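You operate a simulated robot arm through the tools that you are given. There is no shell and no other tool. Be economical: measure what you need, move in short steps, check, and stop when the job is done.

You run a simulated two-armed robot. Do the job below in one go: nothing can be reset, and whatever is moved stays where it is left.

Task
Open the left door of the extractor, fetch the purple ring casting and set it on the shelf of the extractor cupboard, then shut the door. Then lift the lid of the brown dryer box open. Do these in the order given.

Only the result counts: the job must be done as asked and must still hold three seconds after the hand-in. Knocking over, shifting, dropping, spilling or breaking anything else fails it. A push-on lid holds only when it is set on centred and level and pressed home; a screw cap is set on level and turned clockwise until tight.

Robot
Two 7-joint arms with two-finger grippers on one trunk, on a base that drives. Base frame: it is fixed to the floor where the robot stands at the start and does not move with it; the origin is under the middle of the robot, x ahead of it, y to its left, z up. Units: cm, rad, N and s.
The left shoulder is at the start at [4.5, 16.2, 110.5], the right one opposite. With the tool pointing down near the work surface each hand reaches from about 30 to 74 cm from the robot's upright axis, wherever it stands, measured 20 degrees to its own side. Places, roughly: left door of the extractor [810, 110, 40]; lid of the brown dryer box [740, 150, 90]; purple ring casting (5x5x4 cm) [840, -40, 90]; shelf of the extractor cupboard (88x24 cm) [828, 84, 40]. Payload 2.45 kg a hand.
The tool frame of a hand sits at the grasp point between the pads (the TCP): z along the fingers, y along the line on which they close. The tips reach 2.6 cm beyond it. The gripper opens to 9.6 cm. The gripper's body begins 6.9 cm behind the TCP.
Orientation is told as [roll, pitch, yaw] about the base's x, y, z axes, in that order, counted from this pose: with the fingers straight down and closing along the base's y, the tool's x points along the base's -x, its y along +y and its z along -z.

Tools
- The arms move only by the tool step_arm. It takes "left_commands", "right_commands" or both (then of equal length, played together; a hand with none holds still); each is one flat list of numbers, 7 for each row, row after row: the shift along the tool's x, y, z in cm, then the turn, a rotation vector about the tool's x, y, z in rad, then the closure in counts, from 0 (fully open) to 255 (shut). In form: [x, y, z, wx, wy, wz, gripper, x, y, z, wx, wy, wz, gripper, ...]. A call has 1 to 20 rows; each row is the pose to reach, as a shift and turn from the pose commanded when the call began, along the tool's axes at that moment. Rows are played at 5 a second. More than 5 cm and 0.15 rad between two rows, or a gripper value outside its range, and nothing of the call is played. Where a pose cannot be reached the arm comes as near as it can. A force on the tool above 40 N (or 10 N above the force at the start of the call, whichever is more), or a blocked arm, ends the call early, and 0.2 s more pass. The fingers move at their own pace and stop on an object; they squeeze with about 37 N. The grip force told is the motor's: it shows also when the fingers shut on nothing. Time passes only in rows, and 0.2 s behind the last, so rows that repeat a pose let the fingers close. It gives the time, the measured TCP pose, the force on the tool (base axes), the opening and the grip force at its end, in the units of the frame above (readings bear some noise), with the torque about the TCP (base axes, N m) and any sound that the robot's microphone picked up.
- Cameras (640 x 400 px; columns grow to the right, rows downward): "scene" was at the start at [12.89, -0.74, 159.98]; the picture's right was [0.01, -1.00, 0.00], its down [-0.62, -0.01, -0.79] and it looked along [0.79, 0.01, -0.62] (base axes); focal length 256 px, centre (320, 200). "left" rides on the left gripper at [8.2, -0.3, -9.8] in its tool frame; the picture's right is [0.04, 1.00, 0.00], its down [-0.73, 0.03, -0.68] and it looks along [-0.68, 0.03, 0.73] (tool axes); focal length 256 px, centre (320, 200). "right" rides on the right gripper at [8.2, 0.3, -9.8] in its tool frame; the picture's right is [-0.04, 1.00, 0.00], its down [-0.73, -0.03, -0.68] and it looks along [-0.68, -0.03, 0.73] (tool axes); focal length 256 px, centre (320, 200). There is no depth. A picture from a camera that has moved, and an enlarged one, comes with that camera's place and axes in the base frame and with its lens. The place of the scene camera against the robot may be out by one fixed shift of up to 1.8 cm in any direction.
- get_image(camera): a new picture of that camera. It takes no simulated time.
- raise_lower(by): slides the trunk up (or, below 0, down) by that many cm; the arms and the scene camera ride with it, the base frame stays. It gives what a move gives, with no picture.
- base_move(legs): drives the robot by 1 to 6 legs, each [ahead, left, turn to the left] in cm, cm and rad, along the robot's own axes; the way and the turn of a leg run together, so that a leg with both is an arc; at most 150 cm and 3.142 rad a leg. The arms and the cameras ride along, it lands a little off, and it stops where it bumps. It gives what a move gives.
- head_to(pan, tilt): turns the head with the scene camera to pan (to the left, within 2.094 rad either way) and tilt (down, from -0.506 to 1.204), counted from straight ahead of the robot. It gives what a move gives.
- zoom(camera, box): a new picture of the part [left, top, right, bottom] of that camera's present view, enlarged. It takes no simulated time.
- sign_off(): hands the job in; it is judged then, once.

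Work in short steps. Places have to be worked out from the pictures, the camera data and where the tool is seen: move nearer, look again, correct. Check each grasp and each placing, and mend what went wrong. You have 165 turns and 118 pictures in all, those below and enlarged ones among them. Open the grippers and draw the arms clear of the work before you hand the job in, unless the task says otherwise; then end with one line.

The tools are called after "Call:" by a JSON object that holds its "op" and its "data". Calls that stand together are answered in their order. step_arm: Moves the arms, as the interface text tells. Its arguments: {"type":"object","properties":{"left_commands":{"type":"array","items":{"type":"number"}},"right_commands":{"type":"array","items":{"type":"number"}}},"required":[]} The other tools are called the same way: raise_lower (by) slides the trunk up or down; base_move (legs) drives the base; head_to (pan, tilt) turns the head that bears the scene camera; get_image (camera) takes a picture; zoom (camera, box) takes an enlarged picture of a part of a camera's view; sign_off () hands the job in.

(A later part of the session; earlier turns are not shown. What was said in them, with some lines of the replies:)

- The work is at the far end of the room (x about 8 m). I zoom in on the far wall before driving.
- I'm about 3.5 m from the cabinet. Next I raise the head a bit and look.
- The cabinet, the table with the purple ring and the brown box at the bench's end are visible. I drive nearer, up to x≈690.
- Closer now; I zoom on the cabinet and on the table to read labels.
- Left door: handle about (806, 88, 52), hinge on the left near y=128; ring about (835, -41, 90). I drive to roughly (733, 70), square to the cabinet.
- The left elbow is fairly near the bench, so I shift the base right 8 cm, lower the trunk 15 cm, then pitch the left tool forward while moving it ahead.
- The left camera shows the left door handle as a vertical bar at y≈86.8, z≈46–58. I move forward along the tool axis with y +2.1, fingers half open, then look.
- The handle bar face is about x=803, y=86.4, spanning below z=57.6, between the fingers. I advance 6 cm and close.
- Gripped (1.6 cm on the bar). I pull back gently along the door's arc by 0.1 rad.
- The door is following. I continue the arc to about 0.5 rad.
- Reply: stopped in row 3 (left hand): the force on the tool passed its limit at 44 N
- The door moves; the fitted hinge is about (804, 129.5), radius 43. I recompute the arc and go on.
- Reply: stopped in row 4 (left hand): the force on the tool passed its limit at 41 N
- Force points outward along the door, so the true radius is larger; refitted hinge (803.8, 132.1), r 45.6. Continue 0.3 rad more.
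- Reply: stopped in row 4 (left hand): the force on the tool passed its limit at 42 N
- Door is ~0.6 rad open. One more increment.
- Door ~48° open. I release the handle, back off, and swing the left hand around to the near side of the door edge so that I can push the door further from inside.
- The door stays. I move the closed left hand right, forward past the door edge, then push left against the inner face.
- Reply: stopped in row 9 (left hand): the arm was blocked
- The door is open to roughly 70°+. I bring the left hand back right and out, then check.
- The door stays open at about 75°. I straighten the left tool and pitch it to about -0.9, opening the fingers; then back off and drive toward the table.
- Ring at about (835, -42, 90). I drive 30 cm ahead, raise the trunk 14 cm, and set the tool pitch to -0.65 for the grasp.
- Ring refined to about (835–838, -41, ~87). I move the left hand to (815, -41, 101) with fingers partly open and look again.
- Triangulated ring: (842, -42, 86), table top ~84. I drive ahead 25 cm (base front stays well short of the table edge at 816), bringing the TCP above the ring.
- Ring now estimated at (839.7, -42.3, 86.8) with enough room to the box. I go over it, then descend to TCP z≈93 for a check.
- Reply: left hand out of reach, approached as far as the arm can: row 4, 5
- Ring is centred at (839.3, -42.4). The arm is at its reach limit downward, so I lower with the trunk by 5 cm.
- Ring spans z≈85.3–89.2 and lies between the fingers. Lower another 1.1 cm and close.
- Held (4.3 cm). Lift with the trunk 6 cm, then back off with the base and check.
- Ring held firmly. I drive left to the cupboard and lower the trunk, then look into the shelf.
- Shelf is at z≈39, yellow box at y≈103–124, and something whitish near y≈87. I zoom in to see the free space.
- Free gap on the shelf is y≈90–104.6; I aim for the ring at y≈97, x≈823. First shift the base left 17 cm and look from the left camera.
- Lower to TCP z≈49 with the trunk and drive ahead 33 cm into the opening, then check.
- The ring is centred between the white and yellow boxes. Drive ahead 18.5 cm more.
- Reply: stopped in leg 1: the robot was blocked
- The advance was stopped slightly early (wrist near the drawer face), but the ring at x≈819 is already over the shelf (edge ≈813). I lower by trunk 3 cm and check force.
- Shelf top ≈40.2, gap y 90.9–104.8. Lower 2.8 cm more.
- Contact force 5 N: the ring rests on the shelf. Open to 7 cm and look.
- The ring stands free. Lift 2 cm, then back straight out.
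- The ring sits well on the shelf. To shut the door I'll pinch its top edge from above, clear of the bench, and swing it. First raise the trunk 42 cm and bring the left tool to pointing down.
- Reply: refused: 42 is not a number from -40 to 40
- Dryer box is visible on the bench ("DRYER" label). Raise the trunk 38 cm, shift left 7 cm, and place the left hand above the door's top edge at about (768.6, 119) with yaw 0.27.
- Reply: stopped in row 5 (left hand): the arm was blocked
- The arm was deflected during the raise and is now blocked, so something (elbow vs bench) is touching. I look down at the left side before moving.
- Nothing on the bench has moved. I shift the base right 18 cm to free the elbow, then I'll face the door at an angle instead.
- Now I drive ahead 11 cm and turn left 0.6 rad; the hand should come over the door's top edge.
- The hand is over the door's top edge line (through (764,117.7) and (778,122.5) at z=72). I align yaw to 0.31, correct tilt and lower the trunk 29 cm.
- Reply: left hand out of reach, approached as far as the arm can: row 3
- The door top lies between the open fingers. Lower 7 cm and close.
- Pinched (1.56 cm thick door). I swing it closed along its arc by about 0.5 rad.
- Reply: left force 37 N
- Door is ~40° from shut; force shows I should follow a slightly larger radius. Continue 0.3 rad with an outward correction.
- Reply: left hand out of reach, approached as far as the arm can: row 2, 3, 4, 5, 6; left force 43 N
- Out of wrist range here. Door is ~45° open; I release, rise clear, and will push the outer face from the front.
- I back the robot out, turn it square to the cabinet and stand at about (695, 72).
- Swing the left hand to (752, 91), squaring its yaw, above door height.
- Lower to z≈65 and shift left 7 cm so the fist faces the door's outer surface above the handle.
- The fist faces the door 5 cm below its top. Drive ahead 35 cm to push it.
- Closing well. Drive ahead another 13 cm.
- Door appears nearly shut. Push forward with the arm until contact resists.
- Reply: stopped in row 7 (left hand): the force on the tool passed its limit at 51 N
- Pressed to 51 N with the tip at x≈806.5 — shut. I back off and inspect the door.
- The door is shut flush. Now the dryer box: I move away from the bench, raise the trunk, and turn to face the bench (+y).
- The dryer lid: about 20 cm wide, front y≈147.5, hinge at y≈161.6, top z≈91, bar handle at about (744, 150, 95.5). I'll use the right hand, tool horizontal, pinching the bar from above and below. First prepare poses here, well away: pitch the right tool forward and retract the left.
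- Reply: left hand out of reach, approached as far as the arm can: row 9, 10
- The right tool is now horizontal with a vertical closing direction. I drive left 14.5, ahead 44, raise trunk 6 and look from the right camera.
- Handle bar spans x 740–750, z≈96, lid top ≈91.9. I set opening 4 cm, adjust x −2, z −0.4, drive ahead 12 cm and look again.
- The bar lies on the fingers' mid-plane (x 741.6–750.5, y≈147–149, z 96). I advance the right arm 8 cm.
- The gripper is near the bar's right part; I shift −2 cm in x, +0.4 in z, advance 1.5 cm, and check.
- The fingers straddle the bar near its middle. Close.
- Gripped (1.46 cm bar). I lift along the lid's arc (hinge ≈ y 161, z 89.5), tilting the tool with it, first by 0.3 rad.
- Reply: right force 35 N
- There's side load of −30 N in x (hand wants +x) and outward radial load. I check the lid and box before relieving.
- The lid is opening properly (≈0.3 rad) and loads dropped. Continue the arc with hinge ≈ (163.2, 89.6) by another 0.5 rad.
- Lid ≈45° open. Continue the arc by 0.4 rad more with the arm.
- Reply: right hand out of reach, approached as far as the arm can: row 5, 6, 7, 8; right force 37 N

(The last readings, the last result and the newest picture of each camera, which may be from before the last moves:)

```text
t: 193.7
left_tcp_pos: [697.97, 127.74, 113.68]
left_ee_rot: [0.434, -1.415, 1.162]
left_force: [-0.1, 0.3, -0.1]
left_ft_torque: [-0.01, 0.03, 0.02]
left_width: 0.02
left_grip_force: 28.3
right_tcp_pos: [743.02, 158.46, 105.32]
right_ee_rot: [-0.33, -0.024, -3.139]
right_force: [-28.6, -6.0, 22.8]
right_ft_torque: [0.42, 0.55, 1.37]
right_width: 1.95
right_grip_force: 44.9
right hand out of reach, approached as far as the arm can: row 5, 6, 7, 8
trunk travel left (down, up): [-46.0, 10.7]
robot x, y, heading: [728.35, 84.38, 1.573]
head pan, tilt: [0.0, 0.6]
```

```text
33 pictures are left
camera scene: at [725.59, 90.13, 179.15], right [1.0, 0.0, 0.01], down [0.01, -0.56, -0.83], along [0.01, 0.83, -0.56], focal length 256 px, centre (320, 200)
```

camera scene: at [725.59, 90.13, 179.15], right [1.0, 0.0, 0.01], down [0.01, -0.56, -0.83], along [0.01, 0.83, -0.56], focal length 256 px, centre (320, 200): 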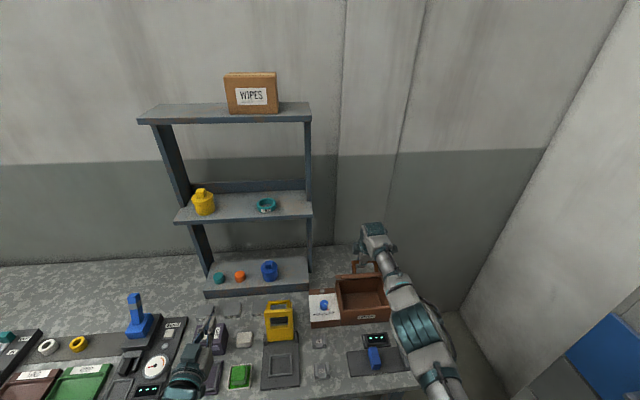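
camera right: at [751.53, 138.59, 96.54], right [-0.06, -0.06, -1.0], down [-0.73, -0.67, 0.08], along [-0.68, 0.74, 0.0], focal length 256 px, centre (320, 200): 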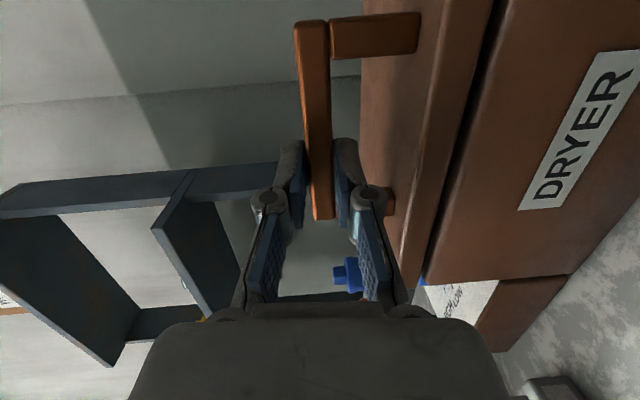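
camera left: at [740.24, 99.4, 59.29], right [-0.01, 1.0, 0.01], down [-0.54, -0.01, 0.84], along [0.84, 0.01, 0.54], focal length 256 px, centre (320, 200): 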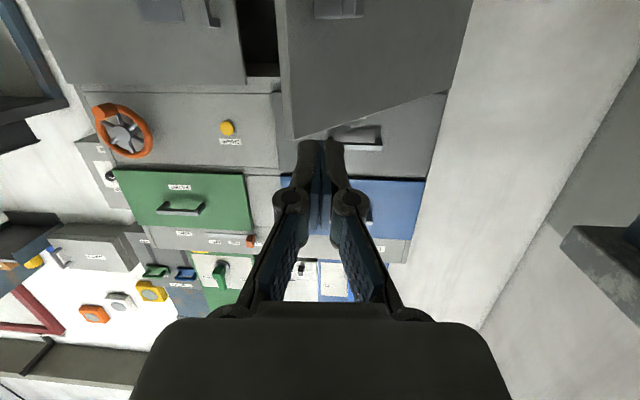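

The arm reached its limit at ~50° lid angle. The base still has room to the bench, so I drive ahead 5 cm, which carries the lid back along the arc's top.

Call:
{"op": "base_move", "data": {"legs": [[5, 0, 0]]}}

Call:
{"op": "zoom", "data": {"camera": "scene", "box": [290, 220, 450, 350]}}

```text
t: 194.6
left_tcp_pos: [698.4, 133.23, 113.54]
left_ee_rot: [0.442, -1.41, 1.151]
left_force: [0.5, 0.6, 0.2]
left_ft_torque: [0.03, -0.01, 0.01]
left_width: 0.01
left_grip_force: 28.3
right_tcp_pos: [743.64, 163.77, 104.7]
right_ee_rot: [-0.32, -0.021, 3.137]
right_force: [-23.7, -1.3, 13.2]
right_ft_torque: [-0.18, 0.07, 1.36]
right_width: 1.54
right_grip_force: 41.7
trunk travel left (down, up): [-46.0, 10.7]
robot x, y, heading: [728.4, 89.43, 1.574]
head pan, tilt: [0.0, 0.6]
```

```text
3.08 times, centred on (370, 285) of scene
camera zoom: at [726.23, 95.82, 179.08], right [1.0, 0.0, 0.01], down [0.01, -0.57, -0.82], along [0.01, 0.82, -0.56], focal length 788 px, centre (166, -62)
```

zoom: 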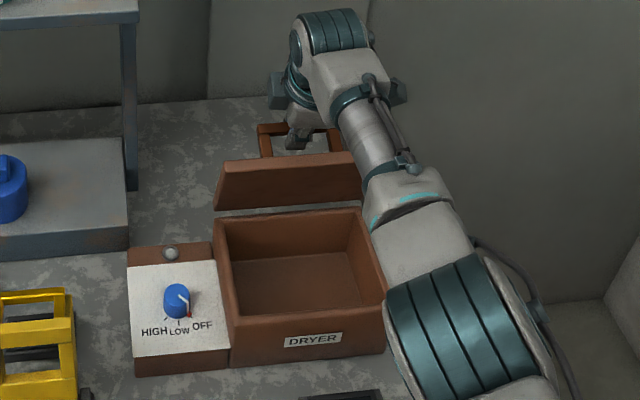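

The lid is now ~70° with the tool realigned. Drive ahead 5 more.

Call:
{"op": "base_move", "data": {"legs": [[5, 0, 0]]}}

Call:
{"op": "zoom", "data": {"camera": "scene", "box": [290, 220, 450, 350]}}

```text
t: 195.6
left_tcp_pos: [699.39, 136.77, 112.72]
left_ee_rot: [0.445, -1.378, 1.167]
left_force: [0.0, 0.2, 0.1]
left_ft_torque: [-0.02, -0.01, -0.01]
left_width: 0.0
left_grip_force: 28.2
right_tcp_pos: [743.61, 167.16, 104.09]
right_ee_rot: [-0.304, -0.054, -3.126]
right_force: [-17.1, -5.9, 5.4]
right_ft_torque: [-0.75, -0.27, 1.24]
right_width: 1.73
right_grip_force: 42.9
trunk travel left (down, up): [-46.0, 10.7]
robot x, y, heading: [728.32, 93.07, 1.572]
head pan, tilt: [0.0, 0.6]
stopped in leg 1: the force on the tool passed its limit at 46 N (the readings are from after the stop); the commanded pose is now the measured one
```

```text
3.08 times, centred on (370, 285) of scene
camera zoom: at [726.6, 99.61, 179.11], right [1.0, 0.0, 0.01], down [0.01, -0.57, -0.82], along [0.0, 0.82, -0.57], focal length 788 px, centre (166, -62)
```

zoom: 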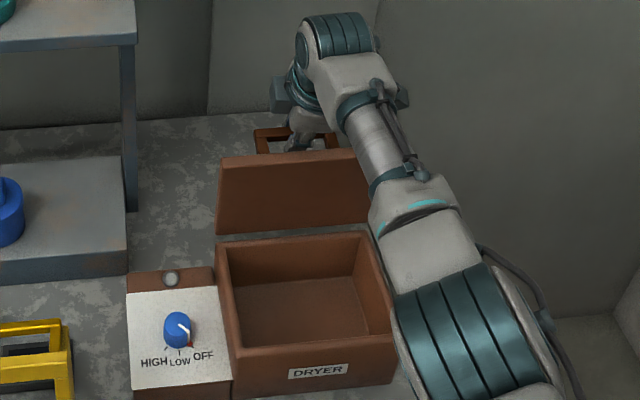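

Lid ~80°. I rotate the tool to realign with it and continue the arc gently.

Call:
{"op": "step_arm", "data": {"right_commands": [-0.5, 0, 0, -0.06, 0, 0, 255, -0.8, 0, 0, -0.12, 0, 0, 255, -0.8, -0.6, 0.4, -0.2, 0, 0, 255, -0.8, -1.22, 0.88, -0.28, 0, 0, 255, -0.8, -1.8, 1.35, -0.34, 0, 0, 255, -0.8, -2.35, 1.87, -0.4, 0, 0, 255]}}

Call:
{"op": "zoom", "data": {"camera": "scene", "box": [290, 220, 450, 350]}}

```text
t: 196.4
left_tcp_pos: [699.71, 137.05, 112.61]
left_ee_rot: [0.446, -1.374, 1.162]
left_force: [-0.7, -0.5, 0.1]
left_ft_torque: [0.03, 0.01, -0.03]
left_width: 0.02
left_grip_force: 28.5
right_tcp_pos: [743.94, 164.52, 104.37]
right_ee_rot: [-0.151, -0.05, -3.127]
right_force: [-2.1, 3.0, 9.1]
right_ft_torque: [0.25, 0.07, 1.07]
right_width: 1.62
right_grip_force: 41.9
right hand out of reach, approached as far as the arm can: row 1, 2, 3, 4
trunk travel left (down, up): [-46.0, 10.7]
robot x, y, heading: [728.11, 92.63, 1.569]
head pan, tilt: [0.0, 0.6]
stopped in row 4 (right hand): the force on the tool passed its limit at 43 N (the readings are from after the stop); the commanded pose is now the measured one
```

```text
3.08 times, centred on (370, 285) of scene
camera zoom: at [727.29, 100.04, 179.05], right [1.0, 0.0, 0.0], down [0.0, -0.57, -0.82], along [0.0, 0.82, -0.57], focal length 788 px, centre (166, -62)
```

zoom: 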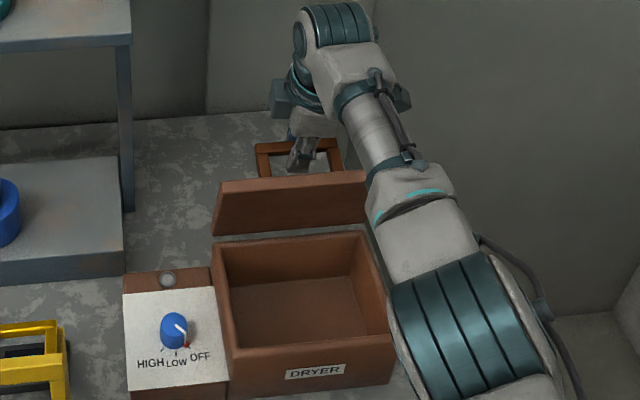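

The right arm is at its reach limit, so I'll bring the left fist to the lid's underside to push it past vertical, while the right hand still holds it. First move the left hand sideways to x≈735, staying in front.

Call:
{"op": "step_arm", "data": {"left_commands": [0, -4, 0, 0, 0, 0, 255, 0, -8, 0, 0, 0, 0, 255, 0, -12, 0, 0, 0, 0, 255, 0, -16, 0, 0, 0, 0, 255, 0, -20, 0, 0, 0, 0, 255, 0, -24, 0, 0, 0, 0, 255, 0, -28, 0, 0, 0, 0, 255, 0, -32, 0, 0, 0, 0, 255, 0, -36, 0, 0, 0, 0, 255]}}

Call:
{"op": "get_image", "data": {"camera": "scene"}}

Call:
{"op": "get_image", "data": {"camera": "left"}}

```text
t: 198.7
left_tcp_pos: [733.48, 137.46, 105.87]
left_ee_rot: [0.889, -1.304, 0.718]
left_force: [0.6, -0.3, 0.2]
left_ft_torque: [-0.02, 0.03, 0.04]
left_width: 0.0
left_grip_force: 28.1
left hand out of reach, approached as far as the arm can: row 1, 2
right_tcp_pos: [743.99, 164.61, 104.39]
right_ee_rot: [-0.15, -0.05, -3.124]
right_force: [-6.1, 1.5, -0.6]
right_ft_torque: [0.31, -0.6, 0.86]
right_width: 1.62
right_grip_force: 41.5
trunk travel left (down, up): [-46.0, 10.7]
robot x, y, heading: [728.56, 92.73, 1.567]
head pan, tilt: [0.0, 0.6]
stopped in row 9 (left hand): the arm was blocked; the commanded pose is now the measured one
```

```text
29 pictures are left
camera scene: at [727.68, 100.23, 179.05], right [1.0, 0.0, 0.0], down [0.0, -0.57, -0.82], along [0.0, 0.82, -0.57], focal length 256 px, centre (320, 200)
```

scene: 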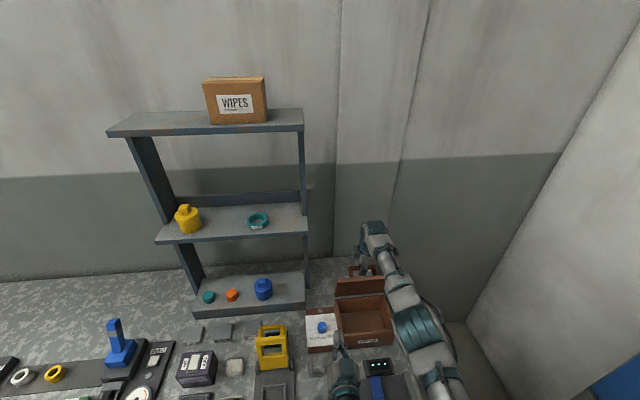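

```text
28 pictures are left
camera left: at [732.83, 126.32, 99.52], right [-0.99, -0.02, 0.17], down [0.15, -0.54, 0.83], along [0.07, 0.84, 0.54], focal length 256 px, centre (320, 200)
```

left: 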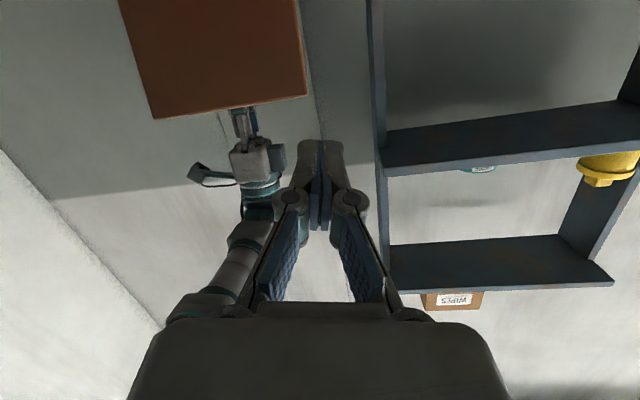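

The left hand is near the right forearm, so I yaw the fist toward +x instead and advance diagonally to the lid underside.

Call:
{"op": "step_arm", "data": {"left_commands": [0, 0.5, 0, 0.12, 0, 0.02, 255, 0, 0.5, 0, 0.24, 0, 0.045, 255]}}

Call:
{"op": "step_arm", "data": {"left_commands": [0, 0, 3, 0, 0, 0, 255, 0, 0, 6, 0, 0, 0, 255, 0, 0, 9, 0, 0, 0, 255, 0, 0, 12, 0, 0, 0, 255]}}

Call:
{"op": "get_image", "data": {"camera": "left"}}

Call:
{"op": "zoom", "data": {"camera": "scene", "box": [290, 220, 450, 400]}}

```text
t: 199.2
left_tcp_pos: [733.12, 137.31, 105.91]
left_ee_rot: [0.739, -1.269, 0.619]
left_force: [0.2, 0.5, 0.3]
left_ft_torque: [0.03, 0.02, 0.0]
left_width: 0.0
left_grip_force: 28.7
right_tcp_pos: [743.91, 164.69, 104.28]
right_ee_rot: [-0.151, -0.052, -3.129]
right_force: [-5.8, 2.2, -3.8]
right_ft_torque: [0.38, 0.64, 1.18]
right_width: 1.59
right_grip_force: 42.2
trunk travel left (down, up): [-46.0, 10.7]
robot x, y, heading: [728.27, 93.4, 1.573]
head pan, tilt: [0.0, 0.6]
```

```text
t: 200.2
left_tcp_pos: [735.1, 148.96, 103.38]
left_ee_rot: [0.739, -1.268, 0.62]
left_force: [-0.1, 0.5, 1.2]
left_ft_torque: [-0.02, 0.04, 0.01]
left_width: 0.01
left_grip_force: 28.0
right_tcp_pos: [743.94, 164.67, 104.23]
right_ee_rot: [-0.148, -0.051, -3.131]
right_force: [-7.5, 1.6, -6.2]
right_ft_torque: [0.46, 0.1, 1.07]
right_width: 1.61
right_grip_force: 42.2
trunk travel left (down, up): [-46.0, 10.7]
robot x, y, heading: [728.39, 93.34, 1.572]
head pan, tilt: [0.0, 0.6]
```

```text
27 pictures are left
camera left: at [731.81, 137.87, 97.64], right [-0.96, 0.22, 0.16], down [0.02, -0.52, 0.86], along [0.27, 0.83, 0.49], focal length 256 px, centre (320, 200)
```

left: 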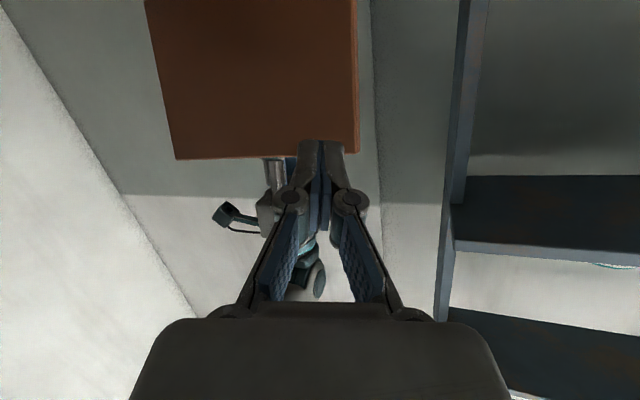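

```text
2.22 times, centred on (370, 310) of scene
camera zoom: at [727.51, 100.43, 179.06], right [1.0, 0.0, 0.0], down [0.0, -0.57, -0.82], along [0.0, 0.82, -0.57], focal length 569 px, centre (209, -44)
```

zoom: 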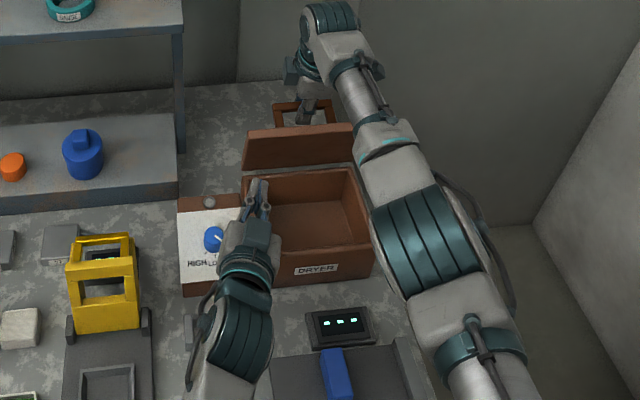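

The fist is aimed at the lid's underside near its left edge. Advance 9 cm with 2 cm shift to +x until contact.

Call:
{"op": "step_arm", "data": {"left_commands": [0, -0.7, 2.5, 0, 0, 0, 255, 0, -1.4, 5, 0, 0, 0, 255, 0, -2, 7, 0, 0, 0, 255, 0, -2, 9, 0, 0, 0, 255, 0, -2, 11, 0, 0, 0, 255]}}

Call:
{"op": "zoom", "data": {"camera": "scene", "box": [310, 230, 430, 350]}}

```text
t: 201.3
left_tcp_pos: [735.74, 156.59, 97.65]
left_ee_rot: [0.801, -1.206, 0.58]
left_force: [-0.7, 0.3, 0.2]
left_ft_torque: [0.01, -0.01, 0.04]
left_width: 0.0
left_grip_force: 28.5
right_tcp_pos: [743.92, 164.82, 104.32]
right_ee_rot: [-0.159, -0.052, -3.126]
right_force: [-5.1, 1.2, -12.8]
right_ft_torque: [0.58, -1.21, 0.74]
right_width: 1.55
right_grip_force: 41.5
trunk travel left (down, up): [-46.0, 10.7]
robot x, y, heading: [728.33, 93.11, 1.573]
head pan, tilt: [0.0, 0.6]
stopped in row 5 (left hand): the force on the tool passed its limit at 73 N (the readings are from after the stop); the commanded pose is now the measured one
```

```text
3.33 times, centred on (370, 290) of scene
camera zoom: at [727.67, 100.52, 179.04], right [1.0, 0.0, 0.0], down [0.0, -0.57, -0.82], along [0.0, 0.82, -0.57], focal length 853 px, centre (153, -100)
```

zoom: 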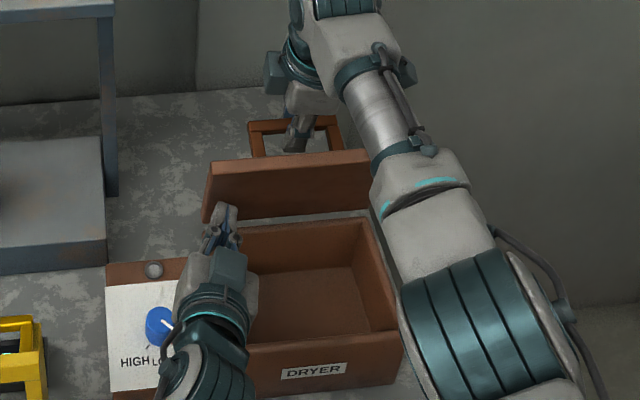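

Left fist touches the lid, but its wrist is low over the control block. I back off 2 cm and raise it 5 cm, then look.

Call:
{"op": "step_arm", "data": {"left_commands": [0, 0, -2, 0, 0, 0, 255, -2.5, -0.5, -2, 0, 0, 0, 255, -5, -1, -2, 0, 0, 0, 255, -6.5, -1.5, -2, 0, 0, 0, 255]}}

Call:
{"op": "get_image", "data": {"camera": "left"}}

Call:
{"op": "zoom", "data": {"camera": "scene", "box": [290, 230, 430, 370]}}

```text
t: 202.5
left_tcp_pos: [735.68, 155.36, 100.99]
left_ee_rot: [0.862, -1.144, 0.549]
left_force: [-0.3, 0.0, 0.3]
left_ft_torque: [0.0, 0.0, 0.02]
left_width: 0.0
left_grip_force: 29.1
right_tcp_pos: [744.09, 164.76, 104.38]
right_ee_rot: [-0.156, -0.054, -3.127]
right_force: [-5.1, 0.5, -22.3]
right_ft_torque: [0.77, -1.07, 0.91]
right_width: 1.58
right_grip_force: 41.9
trunk travel left (down, up): [-46.0, 10.7]
robot x, y, heading: [727.91, 93.18, 1.576]
head pan, tilt: [0.0, 0.6]
stopped in row 4 (left hand): the arm was blocked; the commanded pose is now the measured one
```

```text
24 pictures are left
camera left: at [732.15, 144.0, 96.17], right [-0.94, 0.19, 0.28], down [0.16, -0.49, 0.86], along [0.3, 0.85, 0.43], focal length 256 px, centre (320, 200)
```

left: 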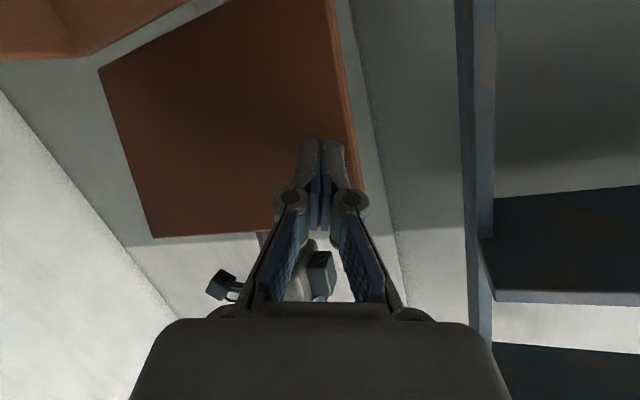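

```text
2.86 times, centred on (360, 300) of scene
camera zoom: at [727.78, 100.7, 179.04], right [1.0, 0.0, 0.0], down [0.0, -0.57, -0.82], along [0.0, 0.82, -0.57], focal length 731 px, centre (206, -86)
```

zoom: 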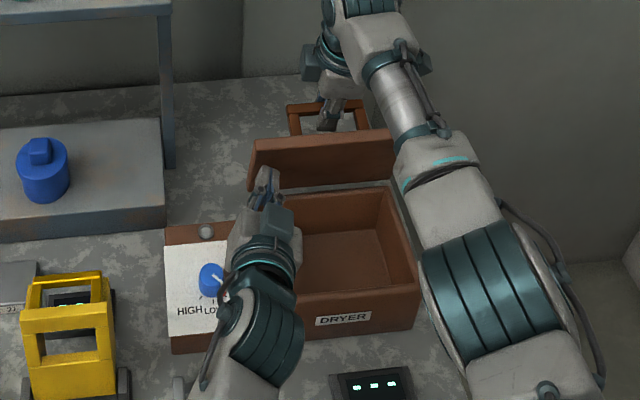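

Fist is below the lid's top edge. Drive ahead 4 cm: the left fist supports the lid while the right hand carries it back.

Call:
{"op": "base_move", "data": {"legs": [[3.5, 0, 0]]}}

Call:
{"op": "zoom", "data": {"camera": "scene", "box": [290, 230, 430, 370]}}

```text
t: 203.3
left_tcp_pos: [735.82, 155.18, 101.53]
left_ee_rot: [0.881, -1.146, 0.534]
left_force: [-0.1, 0.2, -0.1]
left_ft_torque: [0.0, 0.0, 0.02]
left_width: 0.0
left_grip_force: 28.6
right_tcp_pos: [743.8, 164.95, 104.37]
right_ee_rot: [-0.154, -0.053, -3.125]
right_force: [0.4, 0.6, -8.1]
right_ft_torque: [0.28, -0.28, 0.94]
right_width: 1.56
right_grip_force: 41.6
trunk travel left (down, up): [-46.0, 10.7]
robot x, y, heading: [728.3, 94.03, 1.57]
head pan, tilt: [0.0, 0.6]
stopped in leg 1: the force on the tool passed its limit at 43 N (the readings are from after the stop); the commanded pose is now the measured one
```

```text
2.86 times, centred on (360, 300) of scene
camera zoom: at [728.0, 101.44, 179.06], right [1.0, 0.0, 0.0], down [0.0, -0.57, -0.82], along [0.0, 0.82, -0.57], focal length 731 px, centre (206, -86)
```

zoom: 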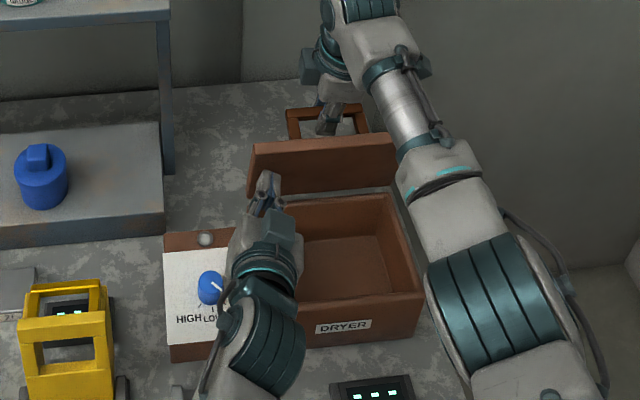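

I open the right gripper (the left fist backs the lid) and withdraw the right hand upward.

Call:
{"op": "step_arm", "data": {"right_commands": [0, 0, 0, 0, 0, 0, 120, 0, 0, 0, 0, 0, 0, 60, 0, 0, 0, 0, 0, 0, 60]}}

Call:
{"op": "zoom", "data": {"camera": "scene", "box": [290, 230, 430, 370]}}

```text
t: 204.1
left_tcp_pos: [735.6, 155.17, 101.63]
left_ee_rot: [0.883, -1.148, 0.531]
left_force: [0.1, -3.2, -0.9]
left_ft_torque: [-0.01, 0.0, 0.03]
left_width: 0.0
left_grip_force: 28.1
right_tcp_pos: [743.77, 165.02, 104.62]
right_ee_rot: [-0.155, -0.054, -3.124]
right_force: [0.3, 2.4, 1.9]
right_ft_torque: [-0.09, -0.03, -0.02]
right_width: 7.31
right_grip_force: 0.1
trunk travel left (down, up): [-46.0, 10.7]
robot x, y, heading: [727.83, 94.07, 1.575]
head pan, tilt: [0.0, 0.6]
```

```text
2.86 times, centred on (360, 300) of scene
camera zoom: at [727.76, 101.22, 179.08], right [1.0, 0.0, 0.0], down [0.0, -0.57, -0.82], along [0.0, 0.82, -0.57], focal length 731 px, centre (206, -86)
```

zoom: 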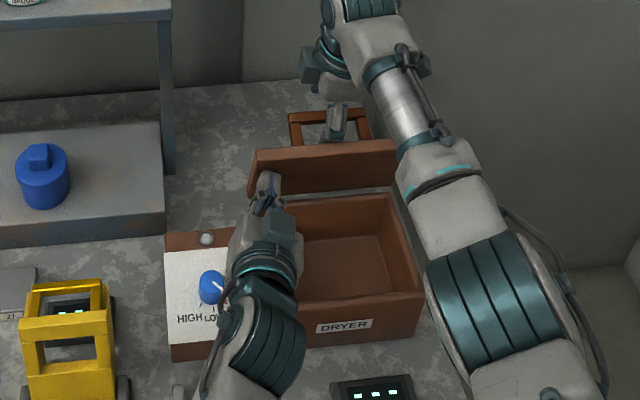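

The lid now leans on the left fist. Right hand goes up 8 cm to clear.

Call:
{"op": "step_arm", "data": {"right_commands": [0, 0, -2, 0, 0, 0, 60, 0, 0, -4, 0, 0, 0, 60, 0, 0, -6, 0, 0, 0, 60, 0, 0, -8, 0, 0, 0, 60]}}

Call:
{"op": "step_arm", "data": {"left_commands": [0, 0, 1.5, 0, 0, 0, 255, 0, 0, 3, 0, 0, 0, 255, 0, 0, 4.5, 0, 0, 0, 255, 0, 0, 6, 0, 0, 0, 255, 0, 0, 7.5, 0, 0, 0, 255]}}

Call:
{"op": "zoom", "data": {"camera": "scene", "box": [290, 200, 430, 370]}}

```text
t: 205.1
left_tcp_pos: [735.75, 155.21, 101.59]
left_ee_rot: [0.88, -1.149, 0.531]
left_force: [-0.3, -0.3, 0.3]
left_ft_torque: [0.01, -0.03, -0.01]
left_width: 0.0
left_grip_force: 28.6
right_tcp_pos: [744.0, 163.87, 112.63]
right_ee_rot: [-0.156, -0.054, -3.125]
right_force: [0.7, 0.1, -0.5]
right_ft_torque: [0.03, 0.04, -0.02]
right_width: 7.34
right_grip_force: 0.1
trunk travel left (down, up): [-46.0, 10.7]
robot x, y, heading: [728.59, 93.81, 1.575]
head pan, tilt: [0.0, 0.6]
```

```text
t: 206.1
left_tcp_pos: [732.31, 160.18, 97.26]
left_ee_rot: [0.923, -1.082, 0.518]
left_force: [-0.4, 0.7, -0.9]
left_ft_torque: [0.04, -0.03, 0.0]
left_width: 0.0
left_grip_force: 28.7
right_tcp_pos: [743.9, 163.34, 112.76]
right_ee_rot: [-0.159, -0.053, -3.126]
right_force: [0.5, 0.2, 0.1]
right_ft_torque: [0.01, -0.03, 0.01]
right_width: 7.33
right_grip_force: 0.0
trunk travel left (down, up): [-46.0, 10.7]
robot x, y, heading: [728.18, 94.15, 1.577]
head pan, tilt: [0.0, 0.6]
stopped in row 5 (left hand): the force on the tool passed its limit at 73 N (the readings are from after the stop); the commanded pose is now the measured one
```

```text
2.35 times, centred on (360, 285) of scene
camera zoom: at [727.67, 100.77, 179.1], right [1.0, 0.0, 0.0], down [0.0, -0.57, -0.82], along [0.0, 0.82, -0.57], focal length 602 px, centre (226, 0)
```

zoom: 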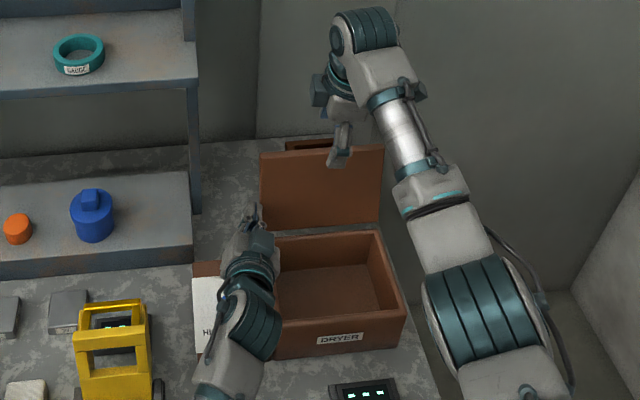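

The lid now leans past vertical (~105°) and the left hand reads no load. I withdraw the left hand backward and the right hand up/back.

Call:
{"op": "step_arm", "data": {"left_commands": [0, 0, -3, 0, 0, 0, 255, 0, 0, -6, 0, 0, 0, 255, 0, 0, -10, 0, 0, 0, 255, 0, 0, -14, 0, 0, 0, 255, 0, 0, -18, 0, 0, 0, 255]}}

Call:
{"op": "zoom", "data": {"camera": "scene", "box": [290, 200, 430, 370]}}

```text
t: 207.5
left_tcp_pos: [730.22, 145.07, 106.2]
left_ee_rot: [1.126, -1.102, 0.346]
left_force: [0.0, 0.3, 0.0]
left_ft_torque: [-0.03, 0.01, -0.02]
left_width: 0.03
left_grip_force: 28.7
right_tcp_pos: [743.94, 163.41, 112.82]
right_ee_rot: [-0.159, -0.054, -3.127]
right_force: [-0.4, -0.5, -1.2]
right_ft_torque: [-0.02, 0.01, 0.01]
right_width: 7.32
right_grip_force: 0.0
trunk travel left (down, up): [-46.0, 10.7]
robot x, y, heading: [728.69, 94.38, 1.567]
head pan, tilt: [0.0, 0.6]
stopped in row 5 (left hand): the arm was blocked; the commanded pose is now the measured one
```

```text
2.35 times, centred on (360, 285) of scene
camera zoom: at [727.84, 101.33, 179.12], right [1.0, 0.0, 0.0], down [0.0, -0.57, -0.82], along [0.0, 0.82, -0.57], focal length 602 px, centre (226, 0)
```

zoom: 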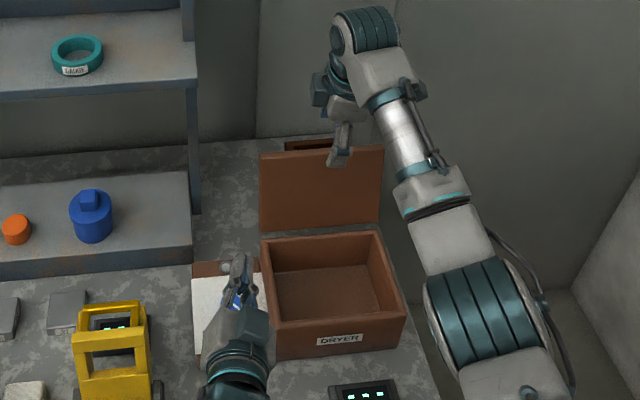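

The lid stays open by itself. All hands are above obstacles, so I drive straight back 45 cm.

Call:
{"op": "base_move", "data": {"legs": [[-50, 0, 0]]}}

Call:
{"op": "get_image", "data": {"camera": "scene"}}

Call:
{"op": "zoom", "data": {"camera": "scene", "box": [240, 160, 400, 270]}}

```text
t: 210.5
left_tcp_pos: [730.55, 94.53, 106.02]
left_ee_rot: [1.125, -1.1, 0.343]
left_force: [0.3, 0.0, 0.2]
left_ft_torque: [-0.02, 0.01, -0.03]
left_width: 0.0
left_grip_force: 28.6
right_tcp_pos: [744.23, 112.94, 112.91]
right_ee_rot: [-0.16, -0.052, -3.127]
right_force: [0.5, -0.7, -0.3]
right_ft_torque: [0.0, 0.01, 0.02]
right_width: 7.36
right_grip_force: 0.0
trunk travel left (down, up): [-46.0, 10.7]
robot x, y, heading: [728.24, 44.06, 1.571]
head pan, tilt: [0.0, 0.6]
```

```text
18 pictures are left
camera scene: at [727.9, 50.75, 179.08], right [1.0, 0.0, 0.0], down [0.0, -0.57, -0.82], along [0.0, 0.82, -0.57], focal length 256 px, centre (320, 200)
```

scene: 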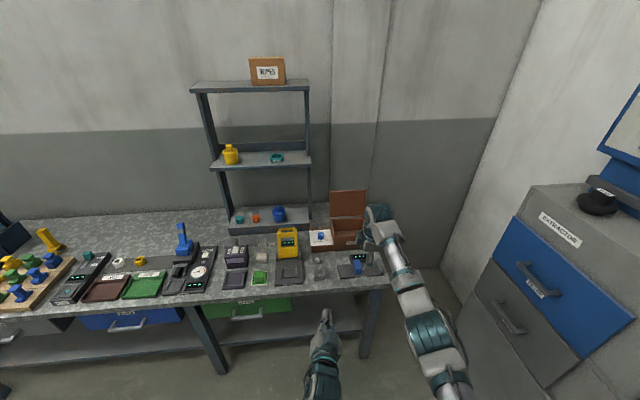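

```text
3.64 times, centred on (320, 215) of scene
camera zoom: at [727.9, 50.75, 179.08], right [1.0, 0.0, 0.0], down [0.0, -0.57, -0.82], along [0.0, 0.82, -0.57], focal length 931 px, centre (320, 146)
```

zoom: 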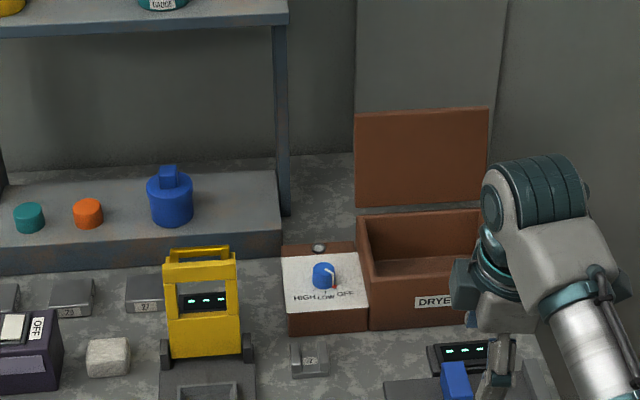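

The lid stands open, the knob and neighbours are unchanged. I open both grippers, back off more, and take a last look at the extractor door.

Call:
{"op": "base_move", "data": {"legs": [[-25, 0, 0]]}}

Call:
{"op": "step_arm", "data": {"left_commands": [0, 0, 0, 0, 0, 0, 100, 0, 0, 0, 0, 0, 0, 0, 0, 0, 0, 0, 0, 0, 0], "right_commands": [0, 0, 0, 0, 0, 0, 30, 0, 0, 0, 0, 0, 0, 0, 0, 0, 0, 0, 0, 0, 0]}}

Call:
{"op": "head_to", "data": {"pan": -0.8, "tilt": 0.55}}

Call:
{"op": "get_image", "data": {"camera": "scene"}}

```text
t: 212.3
left_tcp_pos: [730.36, 69.28, 106.57]
left_ee_rot: [1.145, -1.103, 0.326]
left_force: [0.3, 0.6, 1.0]
left_ft_torque: [-0.03, 0.0, -0.01]
left_width: 0.0
left_grip_force: 28.7
right_tcp_pos: [744.1, 87.5, 113.04]
right_ee_rot: [-0.162, -0.051, -3.126]
right_force: [-0.4, 0.3, 0.0]
right_ft_torque: [-0.01, 0.0, -0.02]
right_width: 7.36
right_grip_force: 0.0
trunk travel left (down, up): [-46.0, 10.7]
robot x, y, heading: [728.43, 18.09, 1.57]
head pan, tilt: [0.0, 0.6]
```

```text
t: 213.1
left_tcp_pos: [730.35, 68.97, 107.2]
left_ee_rot: [1.166, -1.107, 0.307]
left_force: [-0.6, 0.2, 1.0]
left_ft_torque: [0.0, 0.01, 0.03]
left_width: 9.57
left_grip_force: 0.0
right_tcp_pos: [744.16, 87.09, 113.4]
right_ee_rot: [-0.166, -0.052, -3.128]
right_force: [0.3, 0.6, -0.7]
right_ft_torque: [-0.02, 0.02, 0.0]
right_width: 9.62
right_grip_force: 0.1
trunk travel left (down, up): [-46.0, 10.7]
robot x, y, heading: [728.33, 18.19, 1.575]
head pan, tilt: [0.0, 0.6]
```

```text
t: 214.2
left_tcp_pos: [730.28, 69.01, 107.09]
left_ee_rot: [1.165, -1.104, 0.308]
left_force: [0.6, -0.5, 0.2]
left_ft_torque: [0.0, 0.02, -0.02]
left_width: 9.59
left_grip_force: 0.0
right_tcp_pos: [744.08, 87.17, 113.44]
right_ee_rot: [-0.165, -0.051, -3.129]
right_force: [1.3, -0.9, 0.6]
right_ft_torque: [0.0, 0.01, 0.02]
right_width: 9.6
right_grip_force: 0.1
trunk travel left (down, up): [-46.0, 10.7]
robot x, y, heading: [728.42, 18.29, 1.571]
head pan, tilt: [-0.799, 0.55]
```

```text
16 pictures are left
camera scene: at [734.3, 22.83, 179.55], right [0.7, -0.72, 0.0], down [-0.38, -0.37, -0.85], along [0.61, 0.59, -0.53], focal length 256 px, centre (320, 200)
```

scene: 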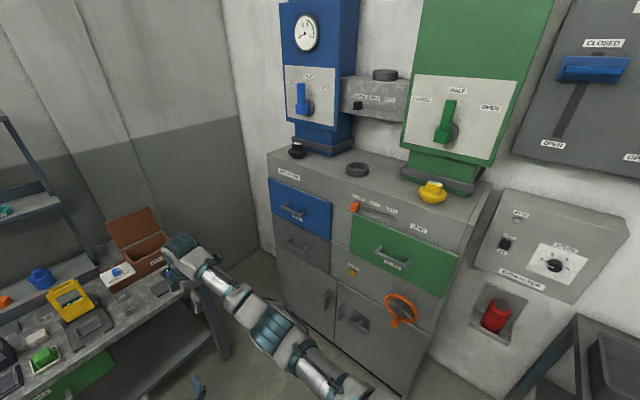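

The left door is shut, the dryer lid stands open, both grippers are open and clear. I hand in.

Call:
{"op": "sign_off", "data": {}}

```text
The job is handed in.
```

The purple ring casting is on the extractor cupboard shelf, the left door is shut, and the dryer box lid stands open by itself. I did these in the order asked, and in the last pictures nothing else looked moved.
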